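You operate a simulated robot arm through the tools that you are given. There is no shell and no other tool. Be economical: measure what you need, move in short steps, check, and stop when the job is done.

The job below is to be done with a simulated robot arm. You get a single attempt, and the scene is never put back.

TASK
Power the storage down and move drive D2 to the spares drawer.
Fine: UNITS off, then STORE off, before you free its latch and pull; leave the latch free and shut the drawer, fingers out of the closing gap.

The check looks at the end state, three seconds after you hand in, the way a careful person would. Anything else that was tipped, shoved, dropped, spilled or broken makes it a failure.

THE ROBOT
A 7-joint arm with a two-finger parallel gripper, fixed in place. Base frame: the origin is at the foot of the arm, x ahead of it, y to its left, z up. Units: mm, degrees, N and s.
Its first joint turns from -66.0 to 66.0 degrees. Payload 1.57 kg.
The tool frame sits at the grasp point between the pads (the TCP): z along the fingers, y along the line on which they close. The tips reach 30 mm beyond it. The gripper opens to 110 mm. The fingers are 24 mm wide and 12 mm thick; the gripper's body (48 by 112 mm) begins 78 mm behind the TCP.
Orientation is told as [roll, pitch, yaw] about the base's x, y, z axes, in that order, counted from this pose: with the fingers straight down and closing along the base's y, the tool's x points along the base's -x, its y along +y and its z along -z.

THE INTERFACE
- The arm moves only by the tool send_rows. Its argument "series" is a list of rows, each a list of 7 numbers: the shift along the base's x, y, z in mm, then the turn, a rotation vector about the base's x, y, z in degrees, then the finger opening in mm, from 0 to 110. In form: [[tx, ty, tz, ax, ay, az, jaw], ...]. A call has 1 to 12 rows; each row is the pose to reach, as a shift and turn from the pose commanded when the call began. A row lasts 0.2 s, in which the tool goes at most 50 mm and 8.6 degrees; a call with a longer step from one row to the next is refused whole, and so is a gripper value outside its range. A pose out of reach is approached as far as the arm can. The call stops where the force on the tool passes 40 N (or 10 N more than at its start, if that is more) or the arm is blocked; 0.2 s more then pass. The fingers move at their own pace (about 108 mm/s each) and stop on an object; they squeeze with about 29 N. The grip force told is the motor's: it shows also when the fingers shut on nothing. Time passes only in rows, and 0.2 s behind the last, so rows that repeat a pose let the fingers close. It gives the time, the measured TCP pose, the force on the tool (base axes), the opening and the grip force at its end, in the units of the frame above (readings bear some noise).
- Cameras (640 x 400 px; columns grow to the right, rows downward): "scene" is fixed at [144.4, -381.7, 1398.5]; the picture's right is [0.90, -0.43, 0.00], its down [-0.26, -0.55, -0.79] and it looks along [0.34, 0.72, -0.61] (base axes); focal length 301 px, centre (320, 200). "wrist" rides on the gripper at [70, 16, -141] in the tool frame; the picture's right is [-0.23, 0.97, 0.00], its down [-0.85, -0.20, -0.48] and it looks along [-0.47, -0.11, 0.88] (tool axes); focal length 222 px, centre (320, 200).
- capture(camera): a new picture of that camera. The clock stands still meanwhile.
- locate(camera, pixels): for up to 12 pixels [column, row] of the newest picture of that camera ("zoom" is the newest enlarged one), the place [x, y, z] in the base frame of the surface seen there, good to about 3 mm. The clock stands still meanwhile.
- zoom(camera, box): a new picture of the part [left, top, right, bottom] of that camera's present view, enlarged. The clock stands still meanwhile.
- hand_in(): hands the job in; it is judged then, once.

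Keep the steps short. Do not move on a guess: measure, check each grasp and each placing, and mend mistakes. In all there are 80 turns and 34 pictures (those below and enlarged ones count). Leave the gripper open and the arm clear of the work at the hand-in unless told otherwise, and finish with a single line.

The tools are called after ">>>" as name(argument=value, ...) on one line, values as JSON. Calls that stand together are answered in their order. send_rows: Moves the arm, as the interface text tells. Its arguments: {"type":"object","properties":{"series":{"type":"array","items":{"type":"array","items":{"type":"number"}}}},"required":["series"]} The other tools are called the same way: capture (camera) takes a picture; locate (camera, pixels) gives the place of the surface under pixels of a picture; zoom (camera, box) takes an enlarged picture of a part of a camera's view; hand_in () hands the job in.

At the start:

```text
t: 0.0
ee_pos: [358.3, 224.7, 1126.5]
tool_rot: [-0.1, 0.1, 0.0]
contact_force: [0.2, -0.2, 0.0]
finger_gap: 109.6
grasp_force: 0.1
```

scene: 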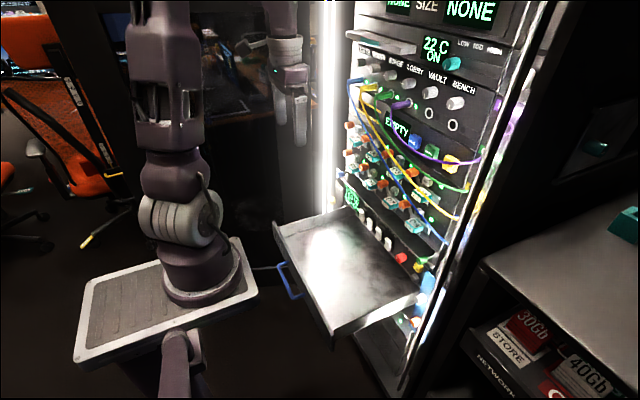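
wrist: 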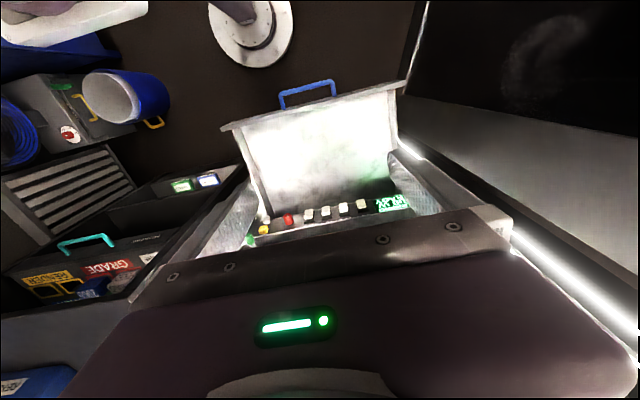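

I see a rack with an open drawer and several panels. I'll enlarge the rack's upper, middle and lower parts to read the labels.

>>> zoom(camera="scene", box=[330, 100, 490, 200])

>>> zoom(camera="scene", box=[320, 180, 480, 280])

>>> zoom(camera="scene", box=[340, 0, 540, 125])

```text
4.00 times, centred on (410, 150) of scene
```

zoom: 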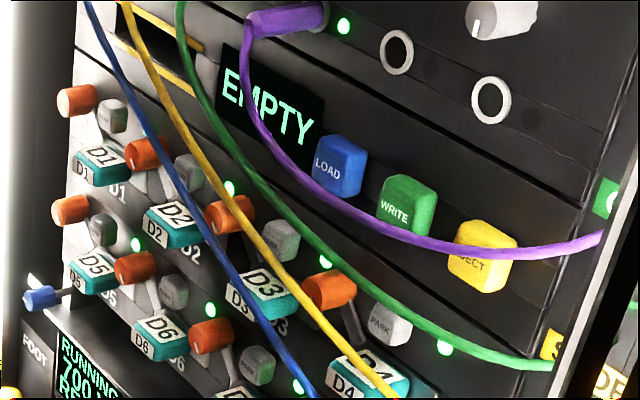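

```text
4.00 times, centred on (400, 230) of scene
```

zoom: 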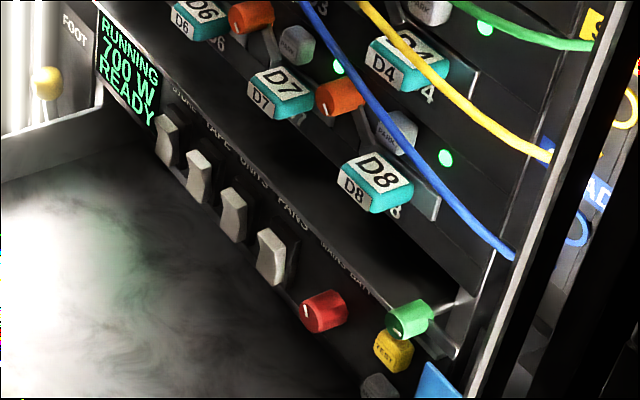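

```text
3.20 times, centred on (440, 62) of scene
```

zoom: 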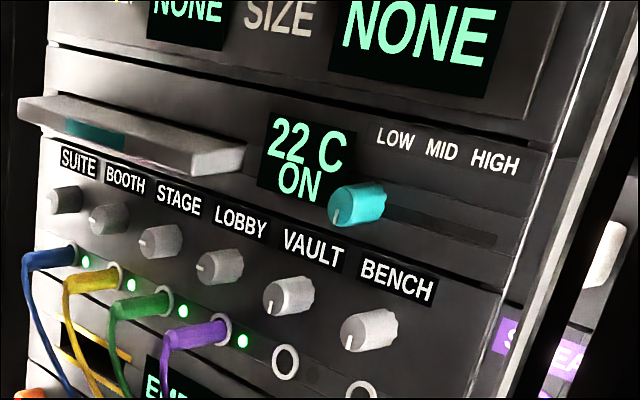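

The row of switches sits above the open drawer, and drives D1–D8 are above it. I'll read the switch labels at higher zoom, and measure the switches and D2.

>>> zoom(camera="scene", box=[335, 192, 399, 232])

>>> locate(camera="scene", pixels=[[361, 215], [370, 224], [378, 234], [388, 243], [374, 156], [366, 138], [377, 142], [381, 162], [391, 147], [333, 330], [285, 275], [280, 225]])

>>> zoom(camera="scene", box=[340, 115, 420, 165])

```text
10.00 times, centred on (367, 212) of scene
```

zoom: 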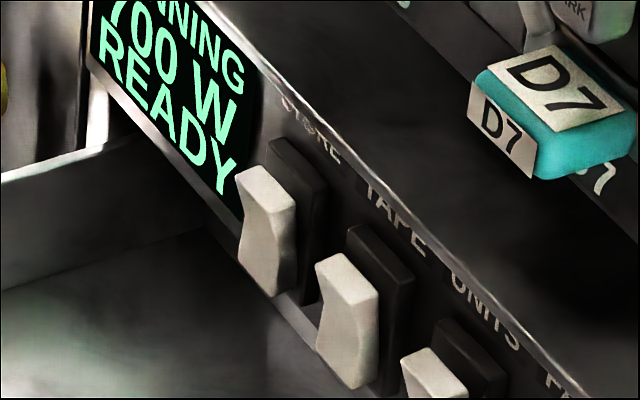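

```text
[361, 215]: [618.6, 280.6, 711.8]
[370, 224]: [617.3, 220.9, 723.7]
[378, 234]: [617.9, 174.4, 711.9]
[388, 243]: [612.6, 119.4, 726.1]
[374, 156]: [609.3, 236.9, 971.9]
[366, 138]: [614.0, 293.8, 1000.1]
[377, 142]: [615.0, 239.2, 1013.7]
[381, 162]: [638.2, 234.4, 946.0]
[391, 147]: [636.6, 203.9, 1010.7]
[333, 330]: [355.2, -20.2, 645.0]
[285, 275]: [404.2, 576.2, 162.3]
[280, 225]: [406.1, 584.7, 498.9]
```

```text
8.00 times, centred on (380, 140) of scene
```

zoom: 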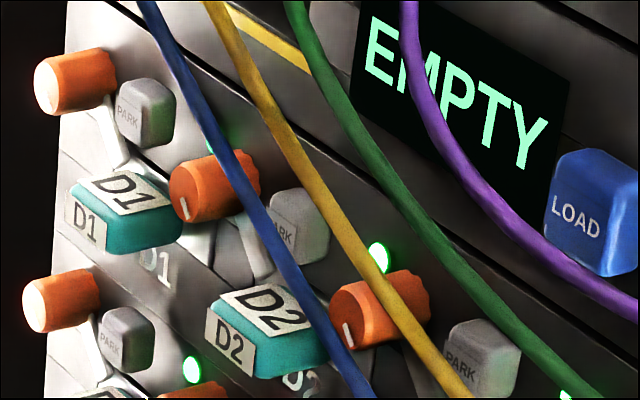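

Switches from left to right are STORE (y≈281), TAPE (221), UNITS (174), FANS (119), on a rack front near x≈620–640. Cables cross near D2, so I'll measure those and more of the panel.

>>> locate(camera="zoom", pixels=[[285, 255], [345, 375], [345, 235], [400, 335], [265, 345], [230, 345], [185, 205], [240, 175], [200, 245], [295, 235], [125, 235], [75, 290]])

>>> locate(camera="scene", pixels=[[412, 222], [440, 240], [352, 85], [365, 90], [283, 265], [295, 297], [275, 228], [335, 333], [345, 205], [415, 298], [345, 260], [330, 205]])

```text
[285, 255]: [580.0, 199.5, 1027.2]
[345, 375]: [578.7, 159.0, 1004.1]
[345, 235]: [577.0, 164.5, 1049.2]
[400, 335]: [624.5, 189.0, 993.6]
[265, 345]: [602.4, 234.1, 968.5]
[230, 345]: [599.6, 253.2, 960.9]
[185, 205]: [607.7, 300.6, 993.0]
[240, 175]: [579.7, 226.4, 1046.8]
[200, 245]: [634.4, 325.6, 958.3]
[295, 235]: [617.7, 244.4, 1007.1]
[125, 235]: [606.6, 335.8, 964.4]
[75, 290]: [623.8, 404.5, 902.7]
```

```text
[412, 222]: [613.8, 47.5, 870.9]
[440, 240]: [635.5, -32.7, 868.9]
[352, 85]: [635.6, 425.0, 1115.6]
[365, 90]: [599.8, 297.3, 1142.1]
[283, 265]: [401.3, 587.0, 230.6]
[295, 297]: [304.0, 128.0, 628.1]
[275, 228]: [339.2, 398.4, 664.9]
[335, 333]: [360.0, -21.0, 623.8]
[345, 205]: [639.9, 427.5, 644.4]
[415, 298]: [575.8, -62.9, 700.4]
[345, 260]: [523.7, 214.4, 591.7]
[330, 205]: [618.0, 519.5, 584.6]
```

The drawer spans about x 340–620, y −60–400, floor z≈592. Cables hang at x≈580, above and right of D2. Next I turn the tool to point at the rack (+x) while backing away, and take a frontal look.

>>> send_rows(series=[[0, 0, -10, 0, -8.5, 0, 60], [0, 0, -20, 0, -17, 0, 30], [0, 0, -40, 0, -25.5, 0, 0], [0, 0, -60, 0, -34, 0, 0], [0, 0, -80, 0, -42.5, 0, 0], [0, 0, -100, 0, -51, 0, 0], [0, 0, -120, 0, -59.5, 0, 0], [0, 0, -140, 0, -68, 0, 0], [5, 0, -160, 0, -76.5, 0, 0], [10, 0, -180, 0, -85, 0, 0], [20, 0, -200, 0, -90, 0, 0], [20, 0, -200, 0, -90, 0, 0]])

>>> capture(camera="wrist")

```text
t: 2.6
ee_pos: [492.4, 329.9, 971.5]
tool_rot: [-88.1, -90.0, 88.2]
contact_force: [0.4, -0.6, -0.4]
finger_gap: 0.0
grasp_force: 21.5
out of reach, approached as far as the arm can: row 5, 6, 7, 8, 9, 10, 11, 12
```

```text
26 pictures are left
```

wrist: 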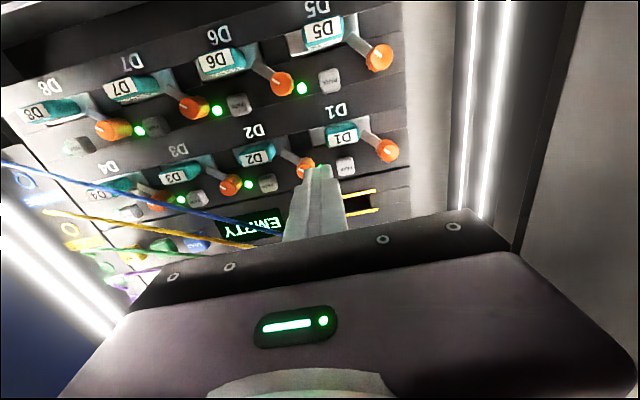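

The front is visible (upside down), but the arm couldn't reach the pulled-back pose and settled at (492,330,971). I'll test what a zero row does, and zoom on D2's latch.

>>> zoom(camera="wrist", box=[180, 80, 420, 230])

>>> send_rows(series=[[0, 0, 0, 0, 0, 0, 0]])

```text
2.67 times, centred on (300, 155) of wrist
```

zoom: 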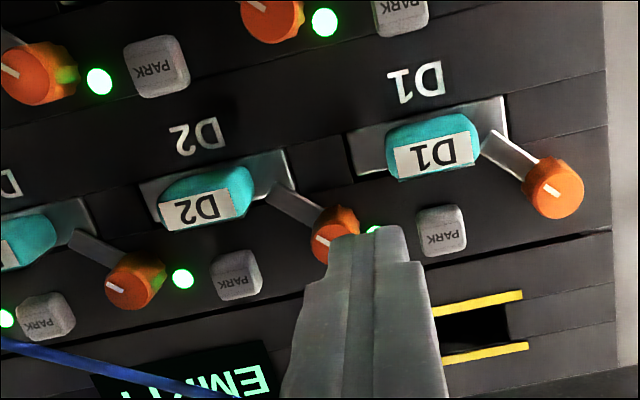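

```text
t: 3.0
ee_pos: [492.6, 329.2, 970.4]
tool_rot: [-36.0, -89.8, 36.2]
contact_force: [-0.2, -0.3, -0.1]
finger_gap: 0.0
grasp_force: 20.7
```

A zero row holds the pose, so the command base is the reached pose. Each latch is an orange knob with a bar overlapping the drive's plate. For the low switches I want the wrist camera above the hand, so I roll the tool 180° about its own axis (x) in two calls.

>>> send_rows(series=[[0, -5, 0, 8.5, 0, 0, 0], [0, -10, 0, 17, 0, 0, 0], [0, -15, 0, 25.5, 0, 0, 0], [0, -20, 0, 34, 0, 0, 0], [0, -25, 0, 42.5, 0, 0, 0], [0, -30, 0, 51, 0, 0, 0], [0, -35, 0, 59.5, 0, 0, 0], [0, -40, 0, 68, 0, 0, 0], [0, -45, 0, 76.5, 0, 0, 0], [0, -50, 0, 85, 0, 0, 0], [0, -50, 0, 90, 0, 0, 0]])

```text
t: 5.2
ee_pos: [595.9, 321.5, 1158.0]
tool_rot: [81.0, -14.4, -85.8]
contact_force: [2.3, 14.7, -5.4]
finger_gap: 0.1
grasp_force: 21.5
out of reach, approached as far as the arm can: row 1, 2, 3, 4, 5, 6, 7, 8, 9, 10
stopped in row 10: the force on the tool passed its limit (the readings are from after the stop); the commanded pose is now the measured one
```

That went badly: the reach fallback wandered to (596,321,1158) and touched something. I'll look before doing anything else.

>>> capture(camera="scene")

>>> capture(camera="wrist")

```text
24 pictures are left
```

scene: 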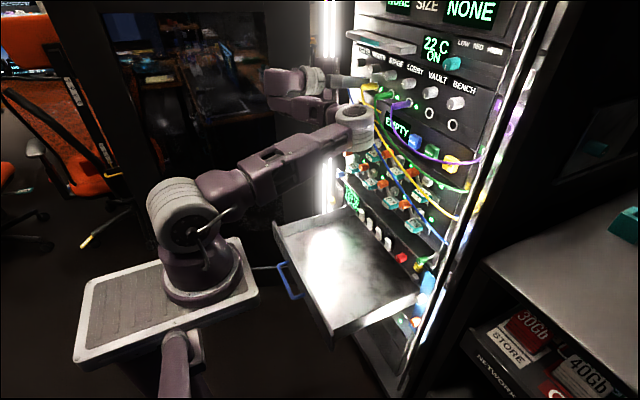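

```text
23 pictures are left
```

wrist: 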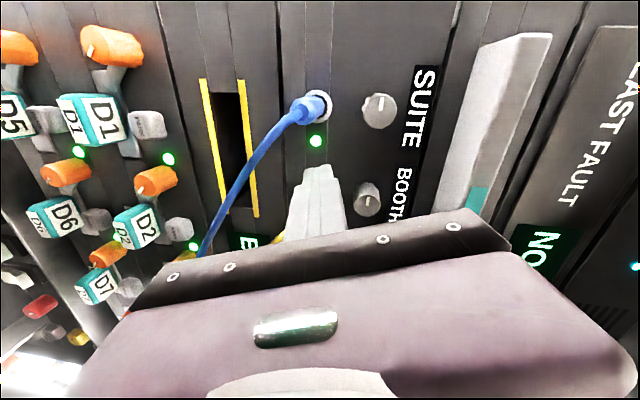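

The tool still points at the rack with its tip by the BOOTH knob/SUITE jack, now rolled 90°. I'll back straight off by a small amount and check.

>>> send_rows(series=[[-8, 1, 0, 0, 0, 0, 0], [-20, 2, 0, 0, 0, 0, 0], [-35, 2, 0, 0, 0, 0, 0]])

>>> zoom(camera="scene", box=[260, 20, 500, 170])

```text
t: 6.0
ee_pos: [586.4, 325.2, 1163.2]
tool_rot: [81.1, -14.3, -86.4]
contact_force: [0.7, 0.7, -0.4]
finger_gap: 0.3
grasp_force: 21.2
out of reach, approached as far as the arm can: row 2, 3
```

```text
2.67 times, centred on (380, 95) of scene
```

zoom: 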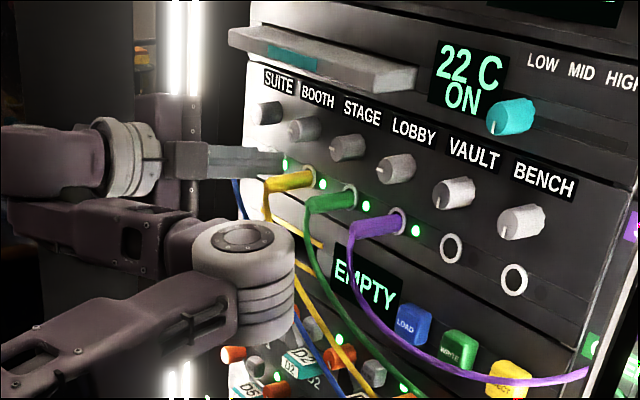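

Contact is gone and the dials and plugs look undisturbed. The arm is folded awkwardly, so I'll turn the tool back toward fingers-down while drawing away from the rack, in two small calls.

>>> send_rows(series=[[-6, 0, 0, -4.1, 5.1, 4.6, 0], [-12, 0, 0, -8.2, 10.2, 9.2, 0], [-20, 0, 0, -12.3, 15.3, 13.8, 0], [-30, 0, 0, -16.4, 20.4, 18.4, 0], [-40, 0, 0, -20.5, 25.5, 23, 0], [-50, 0, 0, -24.6, 30.6, 27.6, 0]])

```text
t: 7.3
ee_pos: [539.4, 327.9, 1162.9]
tool_rot: [41.2, -24.1, -43.7]
contact_force: [0.3, -0.8, 0.8]
finger_gap: 0.1
grasp_force: 21.3
```

All rows reached. I'll continue the rest of the turn to fingers-down.

>>> send_rows(series=[[-12, -8, 0, -4.1, 5.1, 4.6, 0], [-25, -16, 0, -8.2, 10.2, 9.2, 0], [-40, -25, 0, -12.3, 15.3, 13.8, 0], [-55, -35, 0, -16.4, 20.4, 18.4, 0], [-70, -45, 0, -20.5, 25.5, 23, 0], [-85, -60, 0, -24.6, 30.6, 27.6, 0], [-95, -75, 0, -28.7, 35.7, 32.2, 0]])

```text
t: 8.9
ee_pos: [441.3, 252.7, 1164.1]
tool_rot: [0.9, -1.1, -0.4]
contact_force: [0.6, 0.4, -0.2]
finger_gap: 0.0
grasp_force: 21.6
```

Now fingers-down at (441,253,1164), cleanly. A 45° forward-down tilt should suffice for everything and keeps the camera high. I'll tilt and lower to view the switch row.

>>> send_rows(series=[[5, 0, -25, 0, -7.5, 0, 0], [10, 0, -60, 0, -15, 0, 0], [15, 0, -100, 0, -22.5, 0, 0], [20, 0, -140, 0, -30, 0, 0], [25, -5, -180, 0, -37.5, 0, 0], [30, -10, -220, 0, -45, 0, 0], [35, -15, -260, 0, -45, 0, 0], [40, -20, -300, 0, -45, 0, 0], [40, -23, -340, 0, -45, 0, 0]])

>>> capture(camera="wrist")

```text
t: 10.9
ee_pos: [482.3, 227.3, 822.6]
tool_rot: [1.5, -46.2, -0.8]
contact_force: [0.5, 0.1, 0.7]
finger_gap: 0.0
grasp_force: 21.6
```

```text
21 pictures are left
```

wrist: 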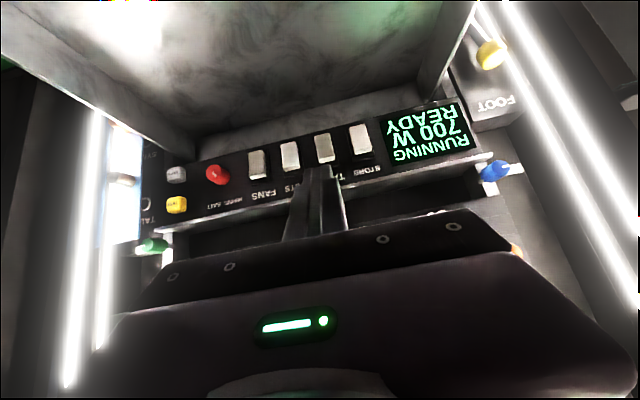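

All reached. I see the four rockers at (257,165), (290,157), (324,148), (360,140) in an upside-down view. I'll enlarge them and measure their upper and lower ends to find which end is pressed in.

>>> zoom(camera="wrist", box=[160, 90, 400, 240])

>>> locate(camera="wrist", pixels=[[359, 129], [361, 140], [364, 150], [322, 137], [324, 148], [326, 158], [288, 146], [290, 157], [293, 168], [255, 155], [257, 165], [260, 175]])

```text
2.67 times, centred on (280, 165) of wrist
```

zoom: 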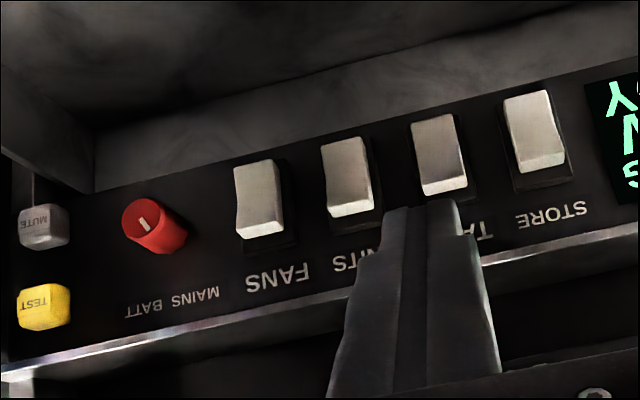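

```text
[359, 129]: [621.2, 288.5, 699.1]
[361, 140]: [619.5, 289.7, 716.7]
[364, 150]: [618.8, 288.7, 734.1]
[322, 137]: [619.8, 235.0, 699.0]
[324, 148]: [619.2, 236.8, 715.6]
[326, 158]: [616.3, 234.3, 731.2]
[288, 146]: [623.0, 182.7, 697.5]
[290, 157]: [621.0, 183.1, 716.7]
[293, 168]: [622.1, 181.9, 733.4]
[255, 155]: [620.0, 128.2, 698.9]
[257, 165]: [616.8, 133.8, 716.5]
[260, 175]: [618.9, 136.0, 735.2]
```

The rockers are at z 692–738, x≈620. To see which end is pressed, I'll enlarge UNITS/FANS from the scene camera's side view.

>>> zoom(camera="scene", box=[366, 222, 414, 252])

```text
13.33 times, centred on (390, 237) of scene
```

zoom: 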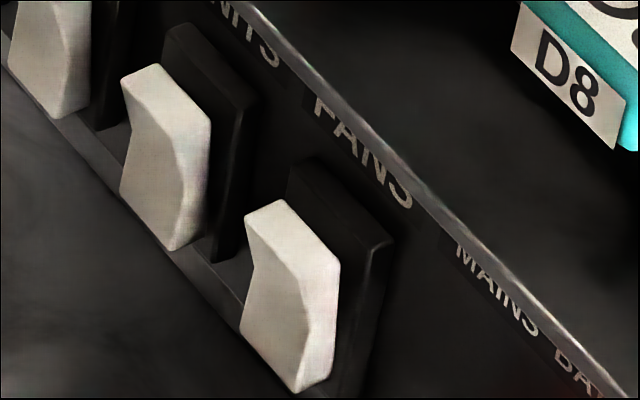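

FANS's rocker sticks out more at its top, so the bottom is pressed and pushing the top should switch it. UNITS is at y≈183. I'll bring the closed fingertips in front of its top (tip edge z≈730), 20 mm short.

>>> send_rows(series=[[20, -15, -25, 0, 0, 0, 0], [40, -30, -50, 0, 0, 0, 0], [60, -44, -75, 0, 0, 0, 0], [85, -44, -80, 0, 0, 0, 0], [85, -44, -80, 0, 0, 0, 0]])

>>> zoom(camera="scene", box=[340, 195, 420, 245])

```text
t: 12.2
ee_pos: [567.3, 181.9, 739.2]
tool_rot: [1.5, -46.0, -0.8]
contact_force: [0.0, -0.8, -0.1]
finger_gap: 0.0
grasp_force: 21.6
```

```text
8.00 times, centred on (380, 220) of scene
```

zoom: 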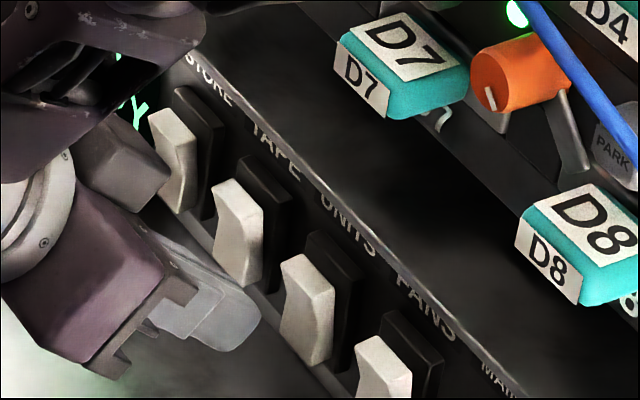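

The tip is in front of UNITS, clear. I'll push forward slowly until it trips.

>>> send_rows(series=[[10, 0, 3, 0, 0, 0, 0], [16, 0, 3, 0, 0, 0, 0], [20, 0, 3, 0, 0, 0, 0], [24, 0, 3, 0, 0, 0, 0], [27, 0, 3, 0, 0, 0, 0], [30, 0, 3, 0, 0, 0, 0], [33, 0, 3, 0, 0, 0, 0]])

```text
t: 13.3
ee_pos: [590.3, 185.2, 741.8]
tool_rot: [1.6, -45.4, -0.7]
contact_force: [-9.5, -1.5, 5.5]
finger_gap: 0.0
grasp_force: 20.9
stopped in row 5: the force on the tool passed its limit (the readings are from after the stop); the commanded pose is now the measured one
```

It met resistance at x≈590. I'll back off and check the rocker.

>>> send_rows(series=[[-15, -2, 3, 0, 0, 0, 0], [-60, 15, 30, 0, 0, 0, 0]])

>>> zoom(camera="wrist", box=[160, 80, 480, 280])

```text
refused: row 2 steps farther than a row can; nothing moved
```

```text
2.00 times, centred on (320, 180) of wrist
```

zoom: 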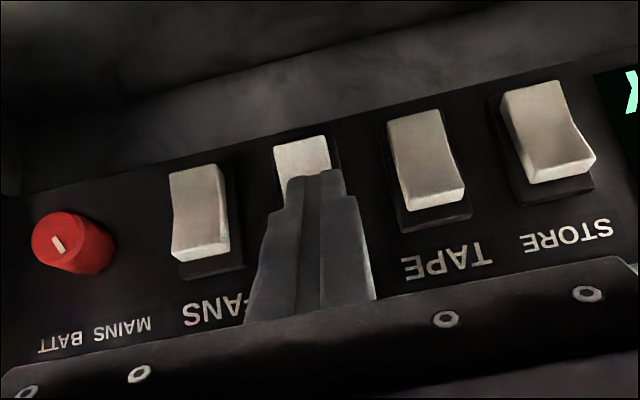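

The fingers are against UNITS. I'll back off in smaller steps and look.

>>> send_rows(series=[[-15, -2, 3, 0, 0, 0, 0], [-45, 0, 20, 0, 0, 0, 0], [-75, 20, 50, 0, 0, 0, 0], [-75, 20, 50, 0, 0, 0, 0]])

>>> zoom(camera="wrist", box=[180, 60, 500, 260])

```text
t: 14.3
ee_pos: [517.1, 207.7, 794.5]
tool_rot: [1.5, -45.8, -0.7]
contact_force: [-0.9, 0.1, -0.1]
finger_gap: 0.1
grasp_force: 21.2
```

```text
2.00 times, centred on (340, 160) of wrist
```

zoom: 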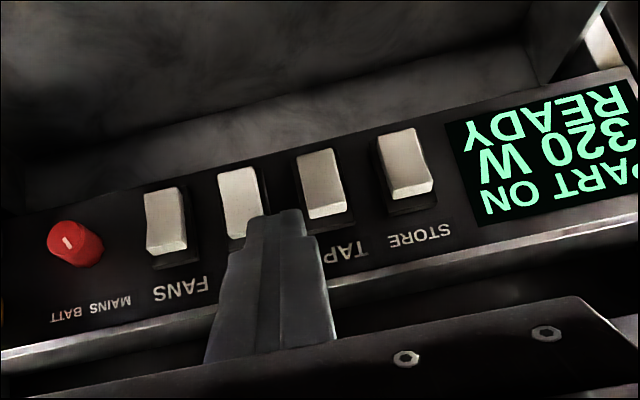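

The display now says "PART ON 320 W READY", so UNITS is off. Next is STORE at y≈289, with the same approach and push.

>>> send_rows(series=[[0, 40, -5, 0, 0, 0, 0], [10, 80, -15, 0, 0, 0, 0], [35, 81, -45, 0, 0, 0, 0], [50, 81, -52, 0, 0, 0, 0], [60, 81, -52, 0, 0, 0, 0], [66, 81, -52, 0, 0, 0, 0], [70, 81, -52, 0, 0, 0, 0], [74, 81, -52, 0, 0, 0, 0], [77, 81, -52, 0, 0, 0, 0], [80, 81, -52, 0, 0, 0, 0]])

```text
t: 16.4
ee_pos: [589.6, 288.2, 737.1]
tool_rot: [1.5, -45.0, -0.4]
contact_force: [-8.0, 0.0, 4.2]
finger_gap: 0.0
grasp_force: 21.5
stopped in row 10: the force on the tool passed its limit (the readings are from after the stop); the commanded pose is now the measured one
```

Same resistance as before. I'll back off upward and check the display.

>>> send_rows(series=[[-15, 0, 3, 0, 0, 0, 0], [-45, 0, 20, 0, 0, 0, 0], [-75, -20, 55, 0, 0, 0, 0], [-75, -20, 55, 0, 0, 0, 0]])

>>> zoom(camera="wrist", box=[100, 60, 420, 260])

```text
refused: row 3 steps farther than a row can; nothing moved
```

```text
2.00 times, centred on (260, 160) of wrist
```

zoom: 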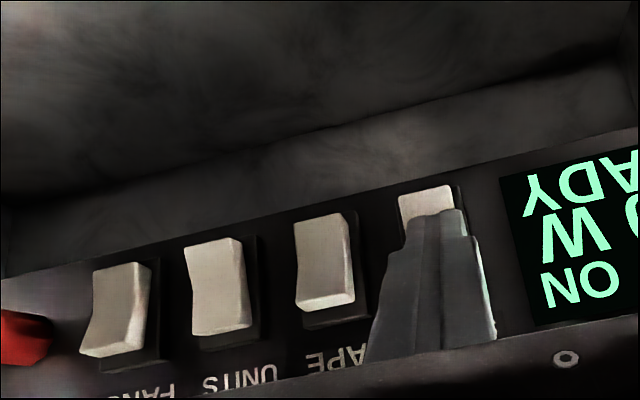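

I'll back off with shorter steps, then rise in front of the D2 latch at a distance.

>>> send_rows(series=[[-15, 0, 3, 0, 0, 0, 0], [-45, 0, 15, 0, 0, 0, 0], [-80, 0, 40, 0, 0, 0, 0], [-105, 0, 75, 0, 0, 0, 0], [-105, 0, 120, 0, 0, 0, 0], [-105, 0, 165, 0, 0, 0, 0], [-105, 0, 200, 0, 0, 0, 0], [-105, 0, 200, 0, 0, 0, 0]])

>>> capture(camera="wrist")

```text
t: 18.2
ee_pos: [485.5, 287.9, 939.1]
tool_rot: [1.5, -45.1, -0.4]
contact_force: [-0.1, 0.4, -0.5]
finger_gap: 0.3
grasp_force: 21.0
```

```text
14 pictures are left
```

wrist: 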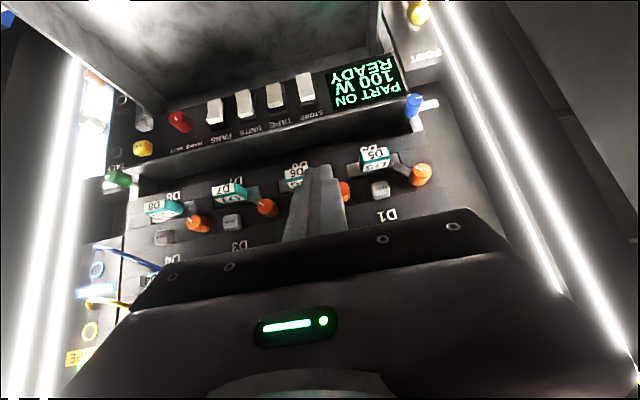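

Display: "PART ON 100 W", drive LEDs dark, so STORE is off. Now I rise to view D2's latch, shifted so the fingers don't hide it.

>>> send_rows(series=[[0, -15, 40, 0, 0, 0, 0], [0, -35, 80, 0, 0, 0, 0], [0, -70, 100, 0, 0, 0, 0], [0, -70, 100, 0, 0, 0, 0]])

>>> zoom(camera="wrist", box=[230, 80, 470, 230])

```text
t: 19.2
ee_pos: [485.8, 218.3, 1038.3]
tool_rot: [1.5, -45.1, -0.4]
contact_force: [-0.1, -0.3, 0.4]
finger_gap: 0.0
grasp_force: 21.3
```

```text
2.67 times, centred on (350, 155) of wrist
```

zoom: 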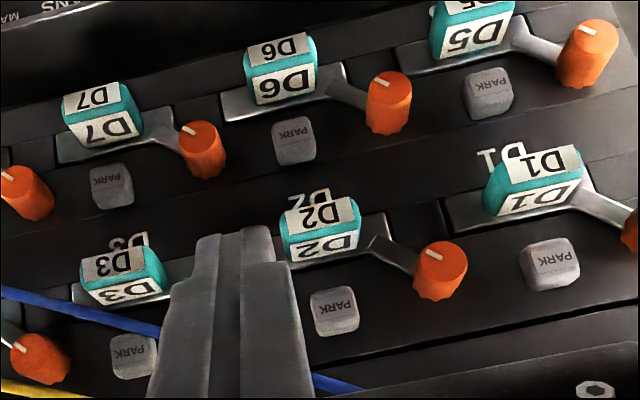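

D2's latch (knob at zoom (440,270)) has a bar running to the plate edge by the handle. I'll measure knob, bar, handle, plate and PARK precisely.

>>> locate(camera="zoom", pixels=[[443, 256], [418, 275], [466, 275], [440, 290], [378, 243], [395, 253], [410, 264], [390, 225], [355, 235], [288, 250], [330, 215], [335, 308]])

>>> locate(camera="zoom", pixels=[[366, 252], [372, 262], [383, 268], [397, 243], [352, 205], [285, 220], [318, 240], [318, 298], [350, 300], [340, 260], [480, 240], [420, 240]])

```text
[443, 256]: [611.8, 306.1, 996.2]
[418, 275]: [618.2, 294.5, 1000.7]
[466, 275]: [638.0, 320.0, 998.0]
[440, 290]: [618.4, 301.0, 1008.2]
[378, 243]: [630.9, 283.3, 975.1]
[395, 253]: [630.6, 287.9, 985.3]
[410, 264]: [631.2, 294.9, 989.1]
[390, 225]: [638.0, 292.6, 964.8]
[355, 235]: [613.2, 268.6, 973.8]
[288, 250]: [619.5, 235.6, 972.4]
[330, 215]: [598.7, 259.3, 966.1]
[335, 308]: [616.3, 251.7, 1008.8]
```

```text
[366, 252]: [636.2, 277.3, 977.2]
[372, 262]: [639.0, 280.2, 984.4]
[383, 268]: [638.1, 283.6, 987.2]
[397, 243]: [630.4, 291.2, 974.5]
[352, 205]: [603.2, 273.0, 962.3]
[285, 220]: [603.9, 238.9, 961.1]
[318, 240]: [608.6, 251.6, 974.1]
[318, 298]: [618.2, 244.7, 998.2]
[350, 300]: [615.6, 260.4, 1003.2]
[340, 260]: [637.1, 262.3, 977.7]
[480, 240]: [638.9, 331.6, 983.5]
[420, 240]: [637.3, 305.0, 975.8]
```

Knob axis is at y≈307, z≈997 (front x≈612). The bar runs 45° down-right at x≈630; the handle spans y 236–271, x from 599. I'll approach the knob flatter: tilt toward horizontal while moving forward, watching for reach limits.

>>> send_rows(series=[[12, 22, -8, 0, -7, 0, 0], [24, 44, -16, 0, -14, 0, 0], [36, 66, -24, 0, -21, 0, 0], [48, 88, -32, 0, -28, 0, 0]])

```text
t: 20.2
ee_pos: [532.9, 306.5, 1006.7]
tool_rot: [2.3, -73.3, -1.1]
contact_force: [-0.9, -1.1, -0.2]
finger_gap: 0.0
grasp_force: 21.4
```

Reached fine. I'll finish levelling the tool and open the fingers to 50 mm.

>>> send_rows(series=[[5, 0, -4, -1, -7, 0, 25], [10, 0, -9, -2, -14, 0, 50], [10, 0, -9, -2, -14, 0, 50]])

>>> zoom(camera="wrist", box=[200, 60, 440, 210])

```text
t: 21.0
ee_pos: [543.2, 307.0, 995.8]
tool_rot: [-30.1, -86.8, 31.0]
contact_force: [0.0, 0.8, 0.4]
finger_gap: 49.8
grasp_force: 0.0
```

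```text
2.67 times, centred on (320, 135) of wrist
```

zoom: 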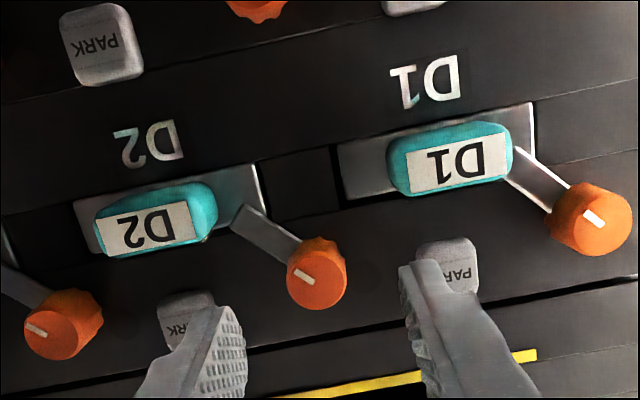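

The knob is centred between the fingers. I'll advance so the tips reach x≈626 (short of the bar at 630) and close on the knob.

>>> send_rows(series=[[15, 0, 1, 0, 0, 0, 50], [30, 0, 1, 0, 0, 0, 50], [42, 0, 1, 0, 0, 0, 50], [52, 0, 1, 0, 0, 0, 50], [52, 0, 1, 0, 0, 0, 20], [52, 0, 1, 0, 0, 0, 0], [52, 0, 1, 0, 0, 0, 0]])

```text
t: 22.6
ee_pos: [596.8, 304.3, 997.5]
tool_rot: [-30.4, -86.6, 31.1]
contact_force: [-1.1, -14.4, -0.4]
finger_gap: 22.3
grasp_force: 34.6
```

Gripped the knob (gap 22 mm), with a 14 N sideways load, so the knob is ~3 mm to the right. I'll ease that and try a 25° turn about +x, swinging the bar down and away from the plate.

>>> send_rows(series=[[0, -1, 0, 0, 0, 0, 0], [0, -1, 0, 6, 0, 0, 0], [0, -1, 0, 12, 0, 0, 0], [0, -1, 0, 18, 0, 0, 0], [0, -1, 0, 25, 0, 0, 0], [0, -1, 0, 25, 0, 0, 0]])

>>> zoom(camera="wrist", box=[200, 40, 440, 190])

```text
t: 24.0
ee_pos: [595.5, 304.2, 997.3]
tool_rot: [84.1, -66.5, -82.7]
contact_force: [-4.9, -17.2, -3.7]
finger_gap: 22.6
grasp_force: 34.9
```

```text
2.67 times, centred on (320, 115) of wrist
```

zoom: 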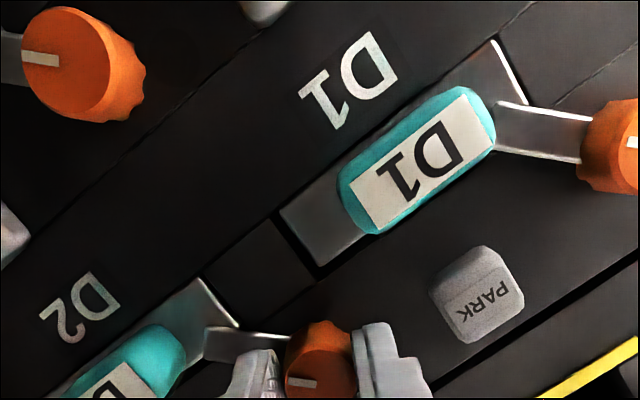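

The hand turned but D2's bar still parallels D1's, so the knob slipped; that direction is likely a stop. I'll turn the other way, back past the start.

>>> send_rows(series=[[0, -1, 0, -7, 0, 0, 0], [0, -1, 0, -14, 0, 0, 0], [0, -1, 0, -21, 0, 0, 0], [0, -1, 0, -28, 0, 0, 0], [0, -1, 0, -35, 0, 0, 0], [0, -1, 0, -42, 0, 0, 0], [0, -1, 0, -49, 0, 0, 0], [0, -1, 0, -56, 0, 0, 0], [0, -1, 0, -56, 0, 0, 0]])

>>> zoom(camera="wrist", box=[200, 40, 440, 190])

```text
t: 26.0
ee_pos: [595.2, 305.0, 997.5]
tool_rot: [-84.7, -57.1, 85.0]
contact_force: [11.9, 11.1, -8.6]
finger_gap: 22.4
grasp_force: 34.8
```

```text
2.67 times, centred on (320, 115) of wrist
```

zoom: 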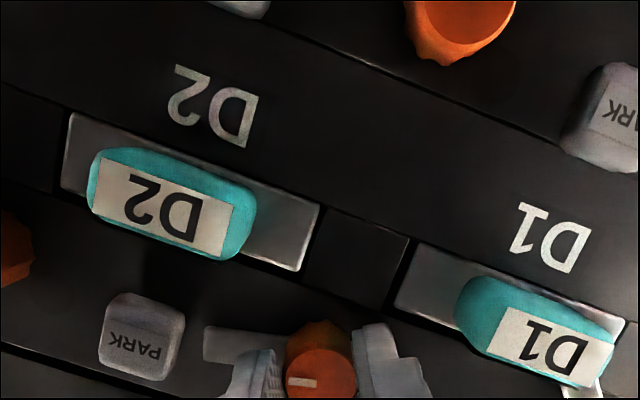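

The bar moved with the knob and is now off the plate, passing clear of PARK. I'll turn another 30° toward its free stop.

>>> send_rows(series=[[0, 0, 0, -7, 0, 0, 0], [0, 0, 0, -14, 0, 0, 0], [0, 0, 0, -21, 0, 0, 0], [0, 0, 0, -28, 0, 0, 0], [0, 0, 0, -34, 0, 0, 0], [0, 0, 0, -34, 0, 0, 0]])

```text
t: 27.4
ee_pos: [593.5, 304.1, 997.7]
tool_rot: [-87.7, -23.2, 86.8]
contact_force: [-0.7, 6.0, -9.2]
finger_gap: 22.3
grasp_force: 35.2
```

Turn completed. I'll open the fingers modestly and back straight out 50 mm, then look.

>>> send_rows(series=[[0, 0, 0, 0, 0, 0, 40], [-3, 0, 0, 0, 0, 0, 44], [-15, 0, 0, 0, 0, 0, 44], [-30, 0, 0, 0, 0, 0, 44], [-45, 0, 0, 0, 0, 0, 44]])

>>> capture(camera="wrist")

```text
t: 28.6
ee_pos: [548.8, 304.7, 997.2]
tool_rot: [-87.8, -23.3, 86.8]
contact_force: [0.6, 0.1, -0.1]
finger_gap: 44.2
grasp_force: 0.1
```

```text
9 pictures are left
```

wrist: 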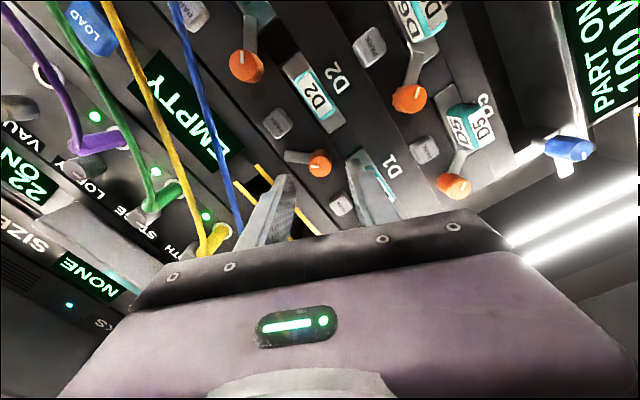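

The latch bar now points up-right, clear of the plate: latch free. I'll roll the hand back 65° in place.

>>> send_rows(series=[[0, 0, 0, 8, 0, 0, 44], [0, 0, 0, 16, 0, 0, 44], [0, 0, 0, 24, 0, 0, 44], [0, 0, 0, 32, 0, 0, 44], [0, 0, 0, 40, 0, 0, 44], [0, 0, 0, 48, 0, 0, 44], [0, 0, 0, 56, 0, 0, 44], [0, 0, 0, 65, 0, 0, 44]])

```text
refused: row 8 steps farther than a row can; nothing moved
```

>>> send_rows(series=[[0, 0, 0, 8, 0, 0, 44], [0, 0, 0, 16, 0, 0, 44], [0, 0, 0, 24, 0, 0, 44], [0, 0, 0, 32, 0, 0, 44], [0, 0, 0, 40, 0, 0, 44], [0, 0, 0, 48, 0, 0, 44], [0, 0, 0, 56, 0, 0, 44], [0, 0, 0, 64, 0, 0, 44]])

```text
t: 30.4
ee_pos: [548.7, 304.0, 998.2]
tool_rot: [-40.4, -86.2, 41.3]
contact_force: [0.9, 0.1, 0.7]
finger_gap: 44.2
grasp_force: 0.0
```

Rolled back. Now I tilt to about −60° and shift in front of D2's handle (y≈254, z≈963), 50 mm out.

>>> send_rows(series=[[-5, -15, -8, 0, 7, 0, 50], [-10, -30, -16, 0, 14, 0, 50], [-10, -45, -26, 0, 21, 0, 50], [-10, -50, -35, 0, 27, 0, 50], [-10, -50, -35, 0, 27, 0, 50]])

>>> zoom(camera="wrist", box=[200, 60, 440, 210])

```text
t: 31.6
ee_pos: [541.9, 254.5, 962.0]
tool_rot: [-3.8, -60.0, 5.2]
contact_force: [-0.1, 0.0, 0.2]
finger_gap: 50.4
grasp_force: 0.0
```

```text
2.67 times, centred on (320, 135) of wrist
```

zoom: 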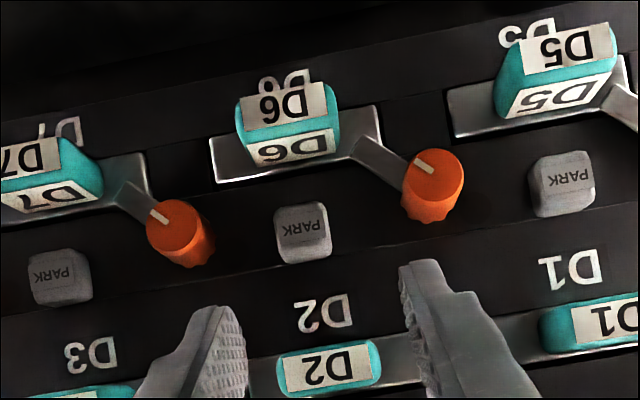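

D2's handle is between the fingers at zoom (328,368). I'll measure its edges.

>>> locate(camera="zoom", pixels=[[283, 372], [376, 360], [330, 350], [328, 368], [328, 388], [300, 398], [265, 385], [400, 365], [285, 150], [285, 105]])

```text
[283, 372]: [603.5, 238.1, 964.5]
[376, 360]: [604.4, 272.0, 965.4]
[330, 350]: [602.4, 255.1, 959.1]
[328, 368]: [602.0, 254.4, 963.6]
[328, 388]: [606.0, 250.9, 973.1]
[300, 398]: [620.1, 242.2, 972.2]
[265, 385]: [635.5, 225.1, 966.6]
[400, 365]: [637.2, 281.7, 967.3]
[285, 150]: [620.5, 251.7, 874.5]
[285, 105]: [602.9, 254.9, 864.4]
```

Handle: y 237–272, z 955–974, front x≈602. I'll advance to x≈600 and close.

>>> send_rows(series=[[15, 0, 2, 0, 0, 0, 50], [30, 0, 4, 0, 0, 0, 50], [45, 0, 4, 0, 0, 0, 50], [54, 0, 4, 0, 0, 0, 50], [58, 0, 4, 0, 0, 0, 50], [58, 0, 4, 0, 0, 0, 30], [58, 0, 4, 0, 0, 0, 20], [58, 0, 4, 0, 0, 0, 20]])

```text
t: 33.4
ee_pos: [599.1, 253.7, 967.8]
tool_rot: [-3.9, -60.1, 5.0]
contact_force: [3.6, -18.1, 0.4]
finger_gap: 39.9
grasp_force: 28.8
```

Gripped (gap ≈40 mm, 29 N) with a side load, so I'll ease 2 mm right and start a slow straight pull.

>>> send_rows(series=[[0, -2, 0, 0, 0, 0, 0], [-4, -2, 0, 0, 0, 0, 0], [-10, -2, 0, 0, 0, 0, 0], [-18, -2, 0, 0, 0, 0, 0], [-26, -2, 0, 0, 0, 0, 0], [-34, -2, 0, 0, 0, 0, 0]])

>>> zoom(camera="scene", box=[320, 110, 440, 185])

```text
t: 34.8
ee_pos: [565.0, 253.4, 968.1]
tool_rot: [-3.6, -60.1, 5.2]
contact_force: [6.2, -7.7, 7.3]
finger_gap: 39.8
grasp_force: 29.0
```

```text
5.33 times, centred on (380, 148) of scene
```

zoom: 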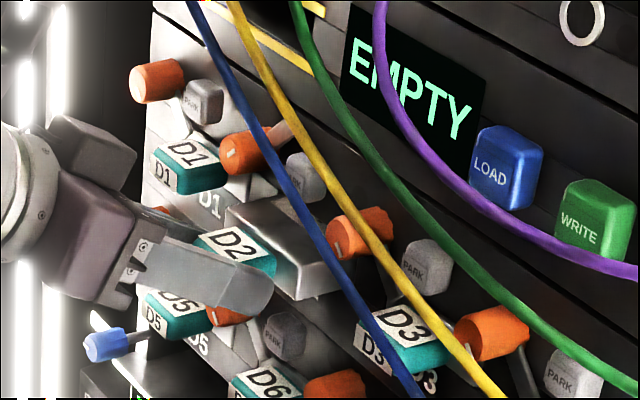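

D2 is sliding out, cables clear. I'll continue pulling in small increments.

>>> send_rows(series=[[-10, 0, 0, 0, 0, 0, 0], [-20, 0, 0, 0, 0, 0, 0], [-30, 0, 0, 0, 0, 0, 0], [-40, 0, 0, 0, 0, 0, 0]])

```text
t: 35.8
ee_pos: [522.7, 253.6, 966.2]
tool_rot: [-3.8, -59.9, 5.3]
contact_force: [3.2, -5.7, 1.4]
finger_gap: 39.8
grasp_force: 28.6
```

>>> send_rows(series=[[-10, 0, 0, 0, 0, 0, 0], [-20, 0, 0, 0, 0, 0, 0], [-30, 0, 0, 0, 0, 0, 0]])

>>> zoom(camera="scene", box=[300, 110, 420, 185])

```text
t: 36.6
ee_pos: [494.1, 251.1, 966.5]
tool_rot: [-3.7, -60.0, 5.4]
contact_force: [0.3, -1.6, -0.4]
finger_gap: 40.0
grasp_force: 29.0
```

```text
5.33 times, centred on (360, 148) of scene
```

zoom: 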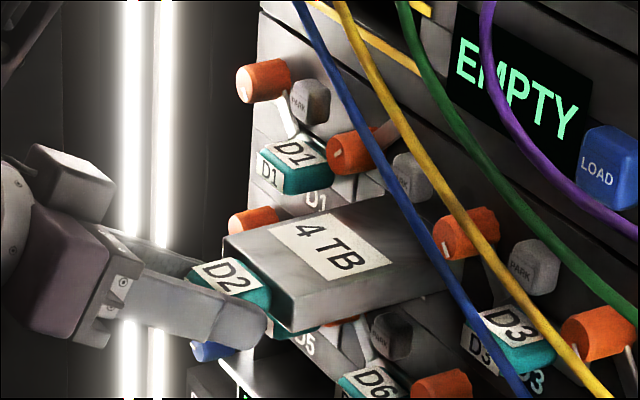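

The load is now near zero, so the drive may be nearly out. I'll measure its top surface corners.

>>> locate(camera="zoom", pixels=[[230, 242], [298, 300], [345, 200], [440, 275], [400, 280], [330, 205], [445, 250], [300, 325], [360, 318]])

```text
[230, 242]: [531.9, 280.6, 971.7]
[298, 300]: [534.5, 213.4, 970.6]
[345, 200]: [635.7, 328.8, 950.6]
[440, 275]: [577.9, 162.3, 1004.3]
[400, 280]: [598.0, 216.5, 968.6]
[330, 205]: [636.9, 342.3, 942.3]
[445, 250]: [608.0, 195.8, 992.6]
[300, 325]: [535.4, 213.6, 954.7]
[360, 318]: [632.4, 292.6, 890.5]
```

The body is 70 mm wide and still runs past x≈600. I'll keep pulling in short steps, watching reach.

>>> send_rows(series=[[-8, 0, 0, 0, 0, 0, 0], [-16, 0, 0, 0, 0, 0, 0], [-24, 0, 0, 0, 0, 0, 0]])

```text
t: 37.4
ee_pos: [469.5, 250.9, 966.8]
tool_rot: [-3.9, -60.0, 5.4]
contact_force: [2.4, -3.8, -0.1]
finger_gap: 39.8
grasp_force: 29.1
```

>>> send_rows(series=[[-8, 0, 0, 0, 0, 0, 0], [-16, 0, 0, 0, 0, 0, 0], [-24, 0, 0, 0, 0, 0, 0]])

>>> capture(camera="scene")

```text
t: 38.2
ee_pos: [445.8, 251.4, 967.2]
tool_rot: [-3.8, -60.0, 5.3]
contact_force: [-0.3, -1.0, 0.7]
finger_gap: 39.4
grasp_force: 28.8
```

```text
5 pictures are left
```

scene: 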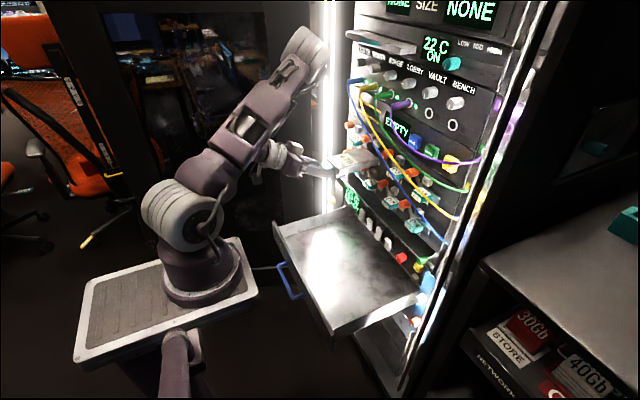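

I'll measure along the drive in this picture to find its rear edge.

>>> locate(camera="scene", pixels=[[345, 160], [355, 160], [362, 160], [368, 160], [372, 160], [376, 160], [366, 150], [372, 152], [360, 150], [345, 168], [358, 168], [366, 166]])

```text
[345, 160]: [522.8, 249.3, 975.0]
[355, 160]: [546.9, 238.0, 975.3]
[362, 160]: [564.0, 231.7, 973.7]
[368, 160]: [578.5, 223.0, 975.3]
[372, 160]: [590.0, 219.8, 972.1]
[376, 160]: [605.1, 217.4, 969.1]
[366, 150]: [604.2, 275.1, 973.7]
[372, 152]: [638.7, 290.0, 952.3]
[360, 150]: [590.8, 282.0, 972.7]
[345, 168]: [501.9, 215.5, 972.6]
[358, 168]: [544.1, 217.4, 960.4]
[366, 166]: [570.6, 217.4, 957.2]
```

The rear edge is at x≥605, maybe still just in the bay (panel at 638). Pull another 35 mm.

>>> send_rows(series=[[-9, 0, 0, 0, 0, 0, 0], [-18, 0, 0, 0, 0, 0, 0], [-27, 0, 0, 0, 0, 0, 0], [-36, 0, 0, 0, 0, 0, 0]])

```text
t: 39.2
ee_pos: [412.9, 260.1, 966.6]
tool_rot: [-3.9, -60.0, 5.3]
contact_force: [0.1, 0.2, -0.9]
finger_gap: 39.6
grasp_force: 29.1
out of reach, approached as far as the arm can: row 3, 4
```

Reach limit hit, but y drifted freely with zero force, so the drive seems out. I'll verify with one enlarged view.

>>> zoom(camera="scene", box=[290, 110, 410, 185])

>>> locate(camera="zoom", pixels=[[330, 240], [360, 250], [380, 255], [400, 260], [420, 262], [300, 215], [330, 200], [350, 195], [370, 190], [250, 280], [280, 300], [360, 290]])

```text
5.33 times, centred on (350, 148) of scene
```

zoom: 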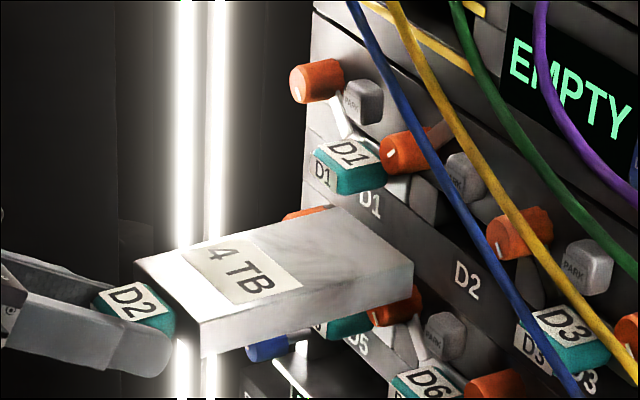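

```text
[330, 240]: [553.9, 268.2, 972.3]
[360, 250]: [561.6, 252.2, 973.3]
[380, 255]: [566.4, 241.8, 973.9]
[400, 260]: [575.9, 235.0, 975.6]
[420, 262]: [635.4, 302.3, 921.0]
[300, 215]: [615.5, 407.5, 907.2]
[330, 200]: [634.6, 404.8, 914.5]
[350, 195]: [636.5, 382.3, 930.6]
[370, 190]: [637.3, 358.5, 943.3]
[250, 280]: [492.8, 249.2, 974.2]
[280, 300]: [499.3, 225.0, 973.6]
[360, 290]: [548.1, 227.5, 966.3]
```

D2 is completely out (rear edge x≈577, body 951–… about 126 mm long). Before lowering I'll measure the drawer's floor, back and front wall in the last scene picture.

>>> locate(camera="scene", pixels=[[350, 250], [353, 244], [356, 238], [358, 232], [360, 228], [352, 222], [348, 228], [300, 270], [304, 270], [296, 262], [300, 280], [308, 262]])

>>> locate(camera="scene", pixels=[[294, 270], [297, 270], [306, 290], [312, 290], [318, 300], [280, 263], [290, 294], [300, 300], [330, 240], [320, 230], [365, 245], [370, 240]])

```text
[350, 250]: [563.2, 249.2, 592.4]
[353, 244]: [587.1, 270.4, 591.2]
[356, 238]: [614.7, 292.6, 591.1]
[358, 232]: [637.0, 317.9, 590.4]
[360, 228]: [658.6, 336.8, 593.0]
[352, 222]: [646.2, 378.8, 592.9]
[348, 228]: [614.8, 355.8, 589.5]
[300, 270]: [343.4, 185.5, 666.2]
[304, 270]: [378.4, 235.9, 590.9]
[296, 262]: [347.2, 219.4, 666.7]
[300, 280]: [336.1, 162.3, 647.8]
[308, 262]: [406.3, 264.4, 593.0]
```

```text
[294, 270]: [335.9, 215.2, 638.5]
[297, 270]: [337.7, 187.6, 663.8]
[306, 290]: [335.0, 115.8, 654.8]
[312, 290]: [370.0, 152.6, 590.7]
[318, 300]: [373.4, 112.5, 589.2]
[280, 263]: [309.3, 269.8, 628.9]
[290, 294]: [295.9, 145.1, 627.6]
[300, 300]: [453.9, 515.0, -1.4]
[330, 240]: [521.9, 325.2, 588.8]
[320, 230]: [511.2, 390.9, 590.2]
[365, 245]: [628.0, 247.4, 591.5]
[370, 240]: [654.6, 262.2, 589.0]
```

The drawer floor (z≈591) continues under the panel past x=658; the front rim is z≈667 at x 335–350. I'll tilt the drive's rear slightly down (tool −45°) and descend to above the drawer.

>>> send_rows(series=[[4, 0, -5, 0, 5, 0, 0], [8, 0, -20, 0, 10, 0, 0], [12, 0, -45, 0, 15, 0, 0], [12, 0, -85, 0, 15, 0, 0], [12, 0, -125, 0, 15, 0, 0], [12, 0, -165, 0, 15, 0, 0], [12, 0, -205, 0, 15, 0, 0], [12, 0, -235, 0, 15, 0, 0], [12, 0, -255, 0, 15, 0, 0]])

```text
t: 41.2
ee_pos: [426.8, 261.5, 708.8]
tool_rot: [-1.7, -45.1, 3.8]
contact_force: [-0.3, 0.1, 0.1]
finger_gap: 39.4
grasp_force: 29.7
```

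Reached without trouble. Now forward 33 mm and lower until the rear edge meets the floor (expected near TCP z≈646), then slowly a bit more.

>>> send_rows(series=[[15, 0, -10, 0, 0, 0, 0], [33, 0, -25, 0, 0, 0, 0], [33, 0, -45, 0, 0, 0, 0], [33, 0, -55, 0, 0, 0, 0], [33, 0, -62, 0, 0, 0, 0], [33, 0, -68, 0, 0, 0, 0], [33, 0, -73, 0, 0, 0, 0], [33, 0, -78, 0, 0, 0, 0]])

```text
t: 43.0
ee_pos: [458.3, 259.3, 632.4]
tool_rot: [-1.9, -45.1, 3.8]
contact_force: [-0.7, 0.4, 4.7]
finger_gap: 39.2
grasp_force: 29.0
```

Rear edge is on the floor (4.7 N up). Lower another 8 mm gently.

>>> send_rows(series=[[0, 0, -3, 0, 0, 0, 0], [0, 0, -6, 0, 0, 0, 0], [0, 0, -9, 0, 0, 0, 0]])

>>> zoom(camera="scene", box=[270, 190, 430, 290])

```text
t: 43.8
ee_pos: [458.1, 260.6, 623.7]
tool_rot: [-1.8, -45.2, 3.7]
contact_force: [-1.1, 0.5, 5.5]
finger_gap: 39.8
grasp_force: 29.0
```

```text
4.00 times, centred on (350, 240) of scene
```

zoom: 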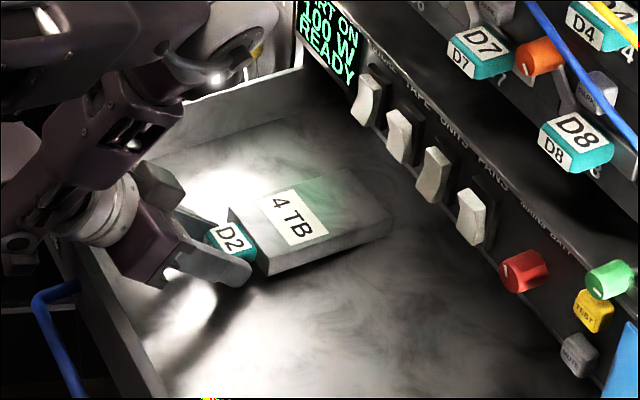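

The drive lies inside the drawer almost flat. I'll open the fingers a little and rise straight up.

>>> send_rows(series=[[0, 0, 0, 0, 0, 0, 44], [0, 0, 0, 0, 0, 0, 50], [0, 0, 5, 0, 0, 0, 54], [0, 0, 20, 0, 0, 0, 54], [0, 0, 50, 0, 0, 0, 54], [0, 0, 90, 0, 0, 0, 54], [-10, 0, 130, 0, 0, 0, 54]])

>>> locate(camera="scene", pixels=[[272, 262], [280, 260], [285, 275], [288, 290], [292, 298], [277, 266]])

```text
t: 45.4
ee_pos: [451.0, 260.8, 753.8]
tool_rot: [-2.0, -45.1, 3.7]
contact_force: [0.3, 0.2, -0.2]
finger_gap: 53.9
grasp_force: 0.0
```

```text
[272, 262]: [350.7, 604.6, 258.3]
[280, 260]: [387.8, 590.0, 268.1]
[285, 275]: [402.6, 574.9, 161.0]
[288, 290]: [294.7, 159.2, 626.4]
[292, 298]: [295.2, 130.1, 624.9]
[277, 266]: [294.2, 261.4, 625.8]
```

Released and clear. To shut the drawer I'll first push its front wall's outer face (x≈335, beside the handle at y≈325) with closed, vertical fingers for the first part, then with tilted fingers for the last part so nothing touches the switches. First I move above and in front of the wall.

>>> send_rows(series=[[-15, 10, 10, 0, 8, 0, 40], [-35, 20, 20, 0, 16, 0, 20], [-60, 30, 25, 0, 24, 0, 0], [-85, 40, 25, 0, 32, 0, 0], [-110, 50, 25, 0, 40, 0, 0], [-130, 60, 25, 0, 45, 0, 0], [-143, 65, 25, 0, 45, 0, 0], [-143, 65, 25, 0, 45, 0, 0]])

```text
t: 47.2
ee_pos: [305.8, 323.3, 778.0]
tool_rot: [0.9, -0.1, 2.7]
contact_force: [0.2, -0.3, 0.1]
finger_gap: 0.0
grasp_force: 21.2
```

Reached (306,323,778), vertical. I'll go down to z≈662 just outside the wall.

>>> send_rows(series=[[0, 2, -40, 0, 0, 0, 0], [0, 2, -80, 0, 0, 0, 0], [0, 2, -116, 0, 0, 0, 0], [0, 2, -116, 0, 0, 0, 0]])

```text
t: 48.2
ee_pos: [308.5, 325.7, 663.4]
tool_rot: [0.8, -0.1, 2.7]
contact_force: [0.3, -0.2, -0.5]
finger_gap: 0.0
grasp_force: 21.4
```

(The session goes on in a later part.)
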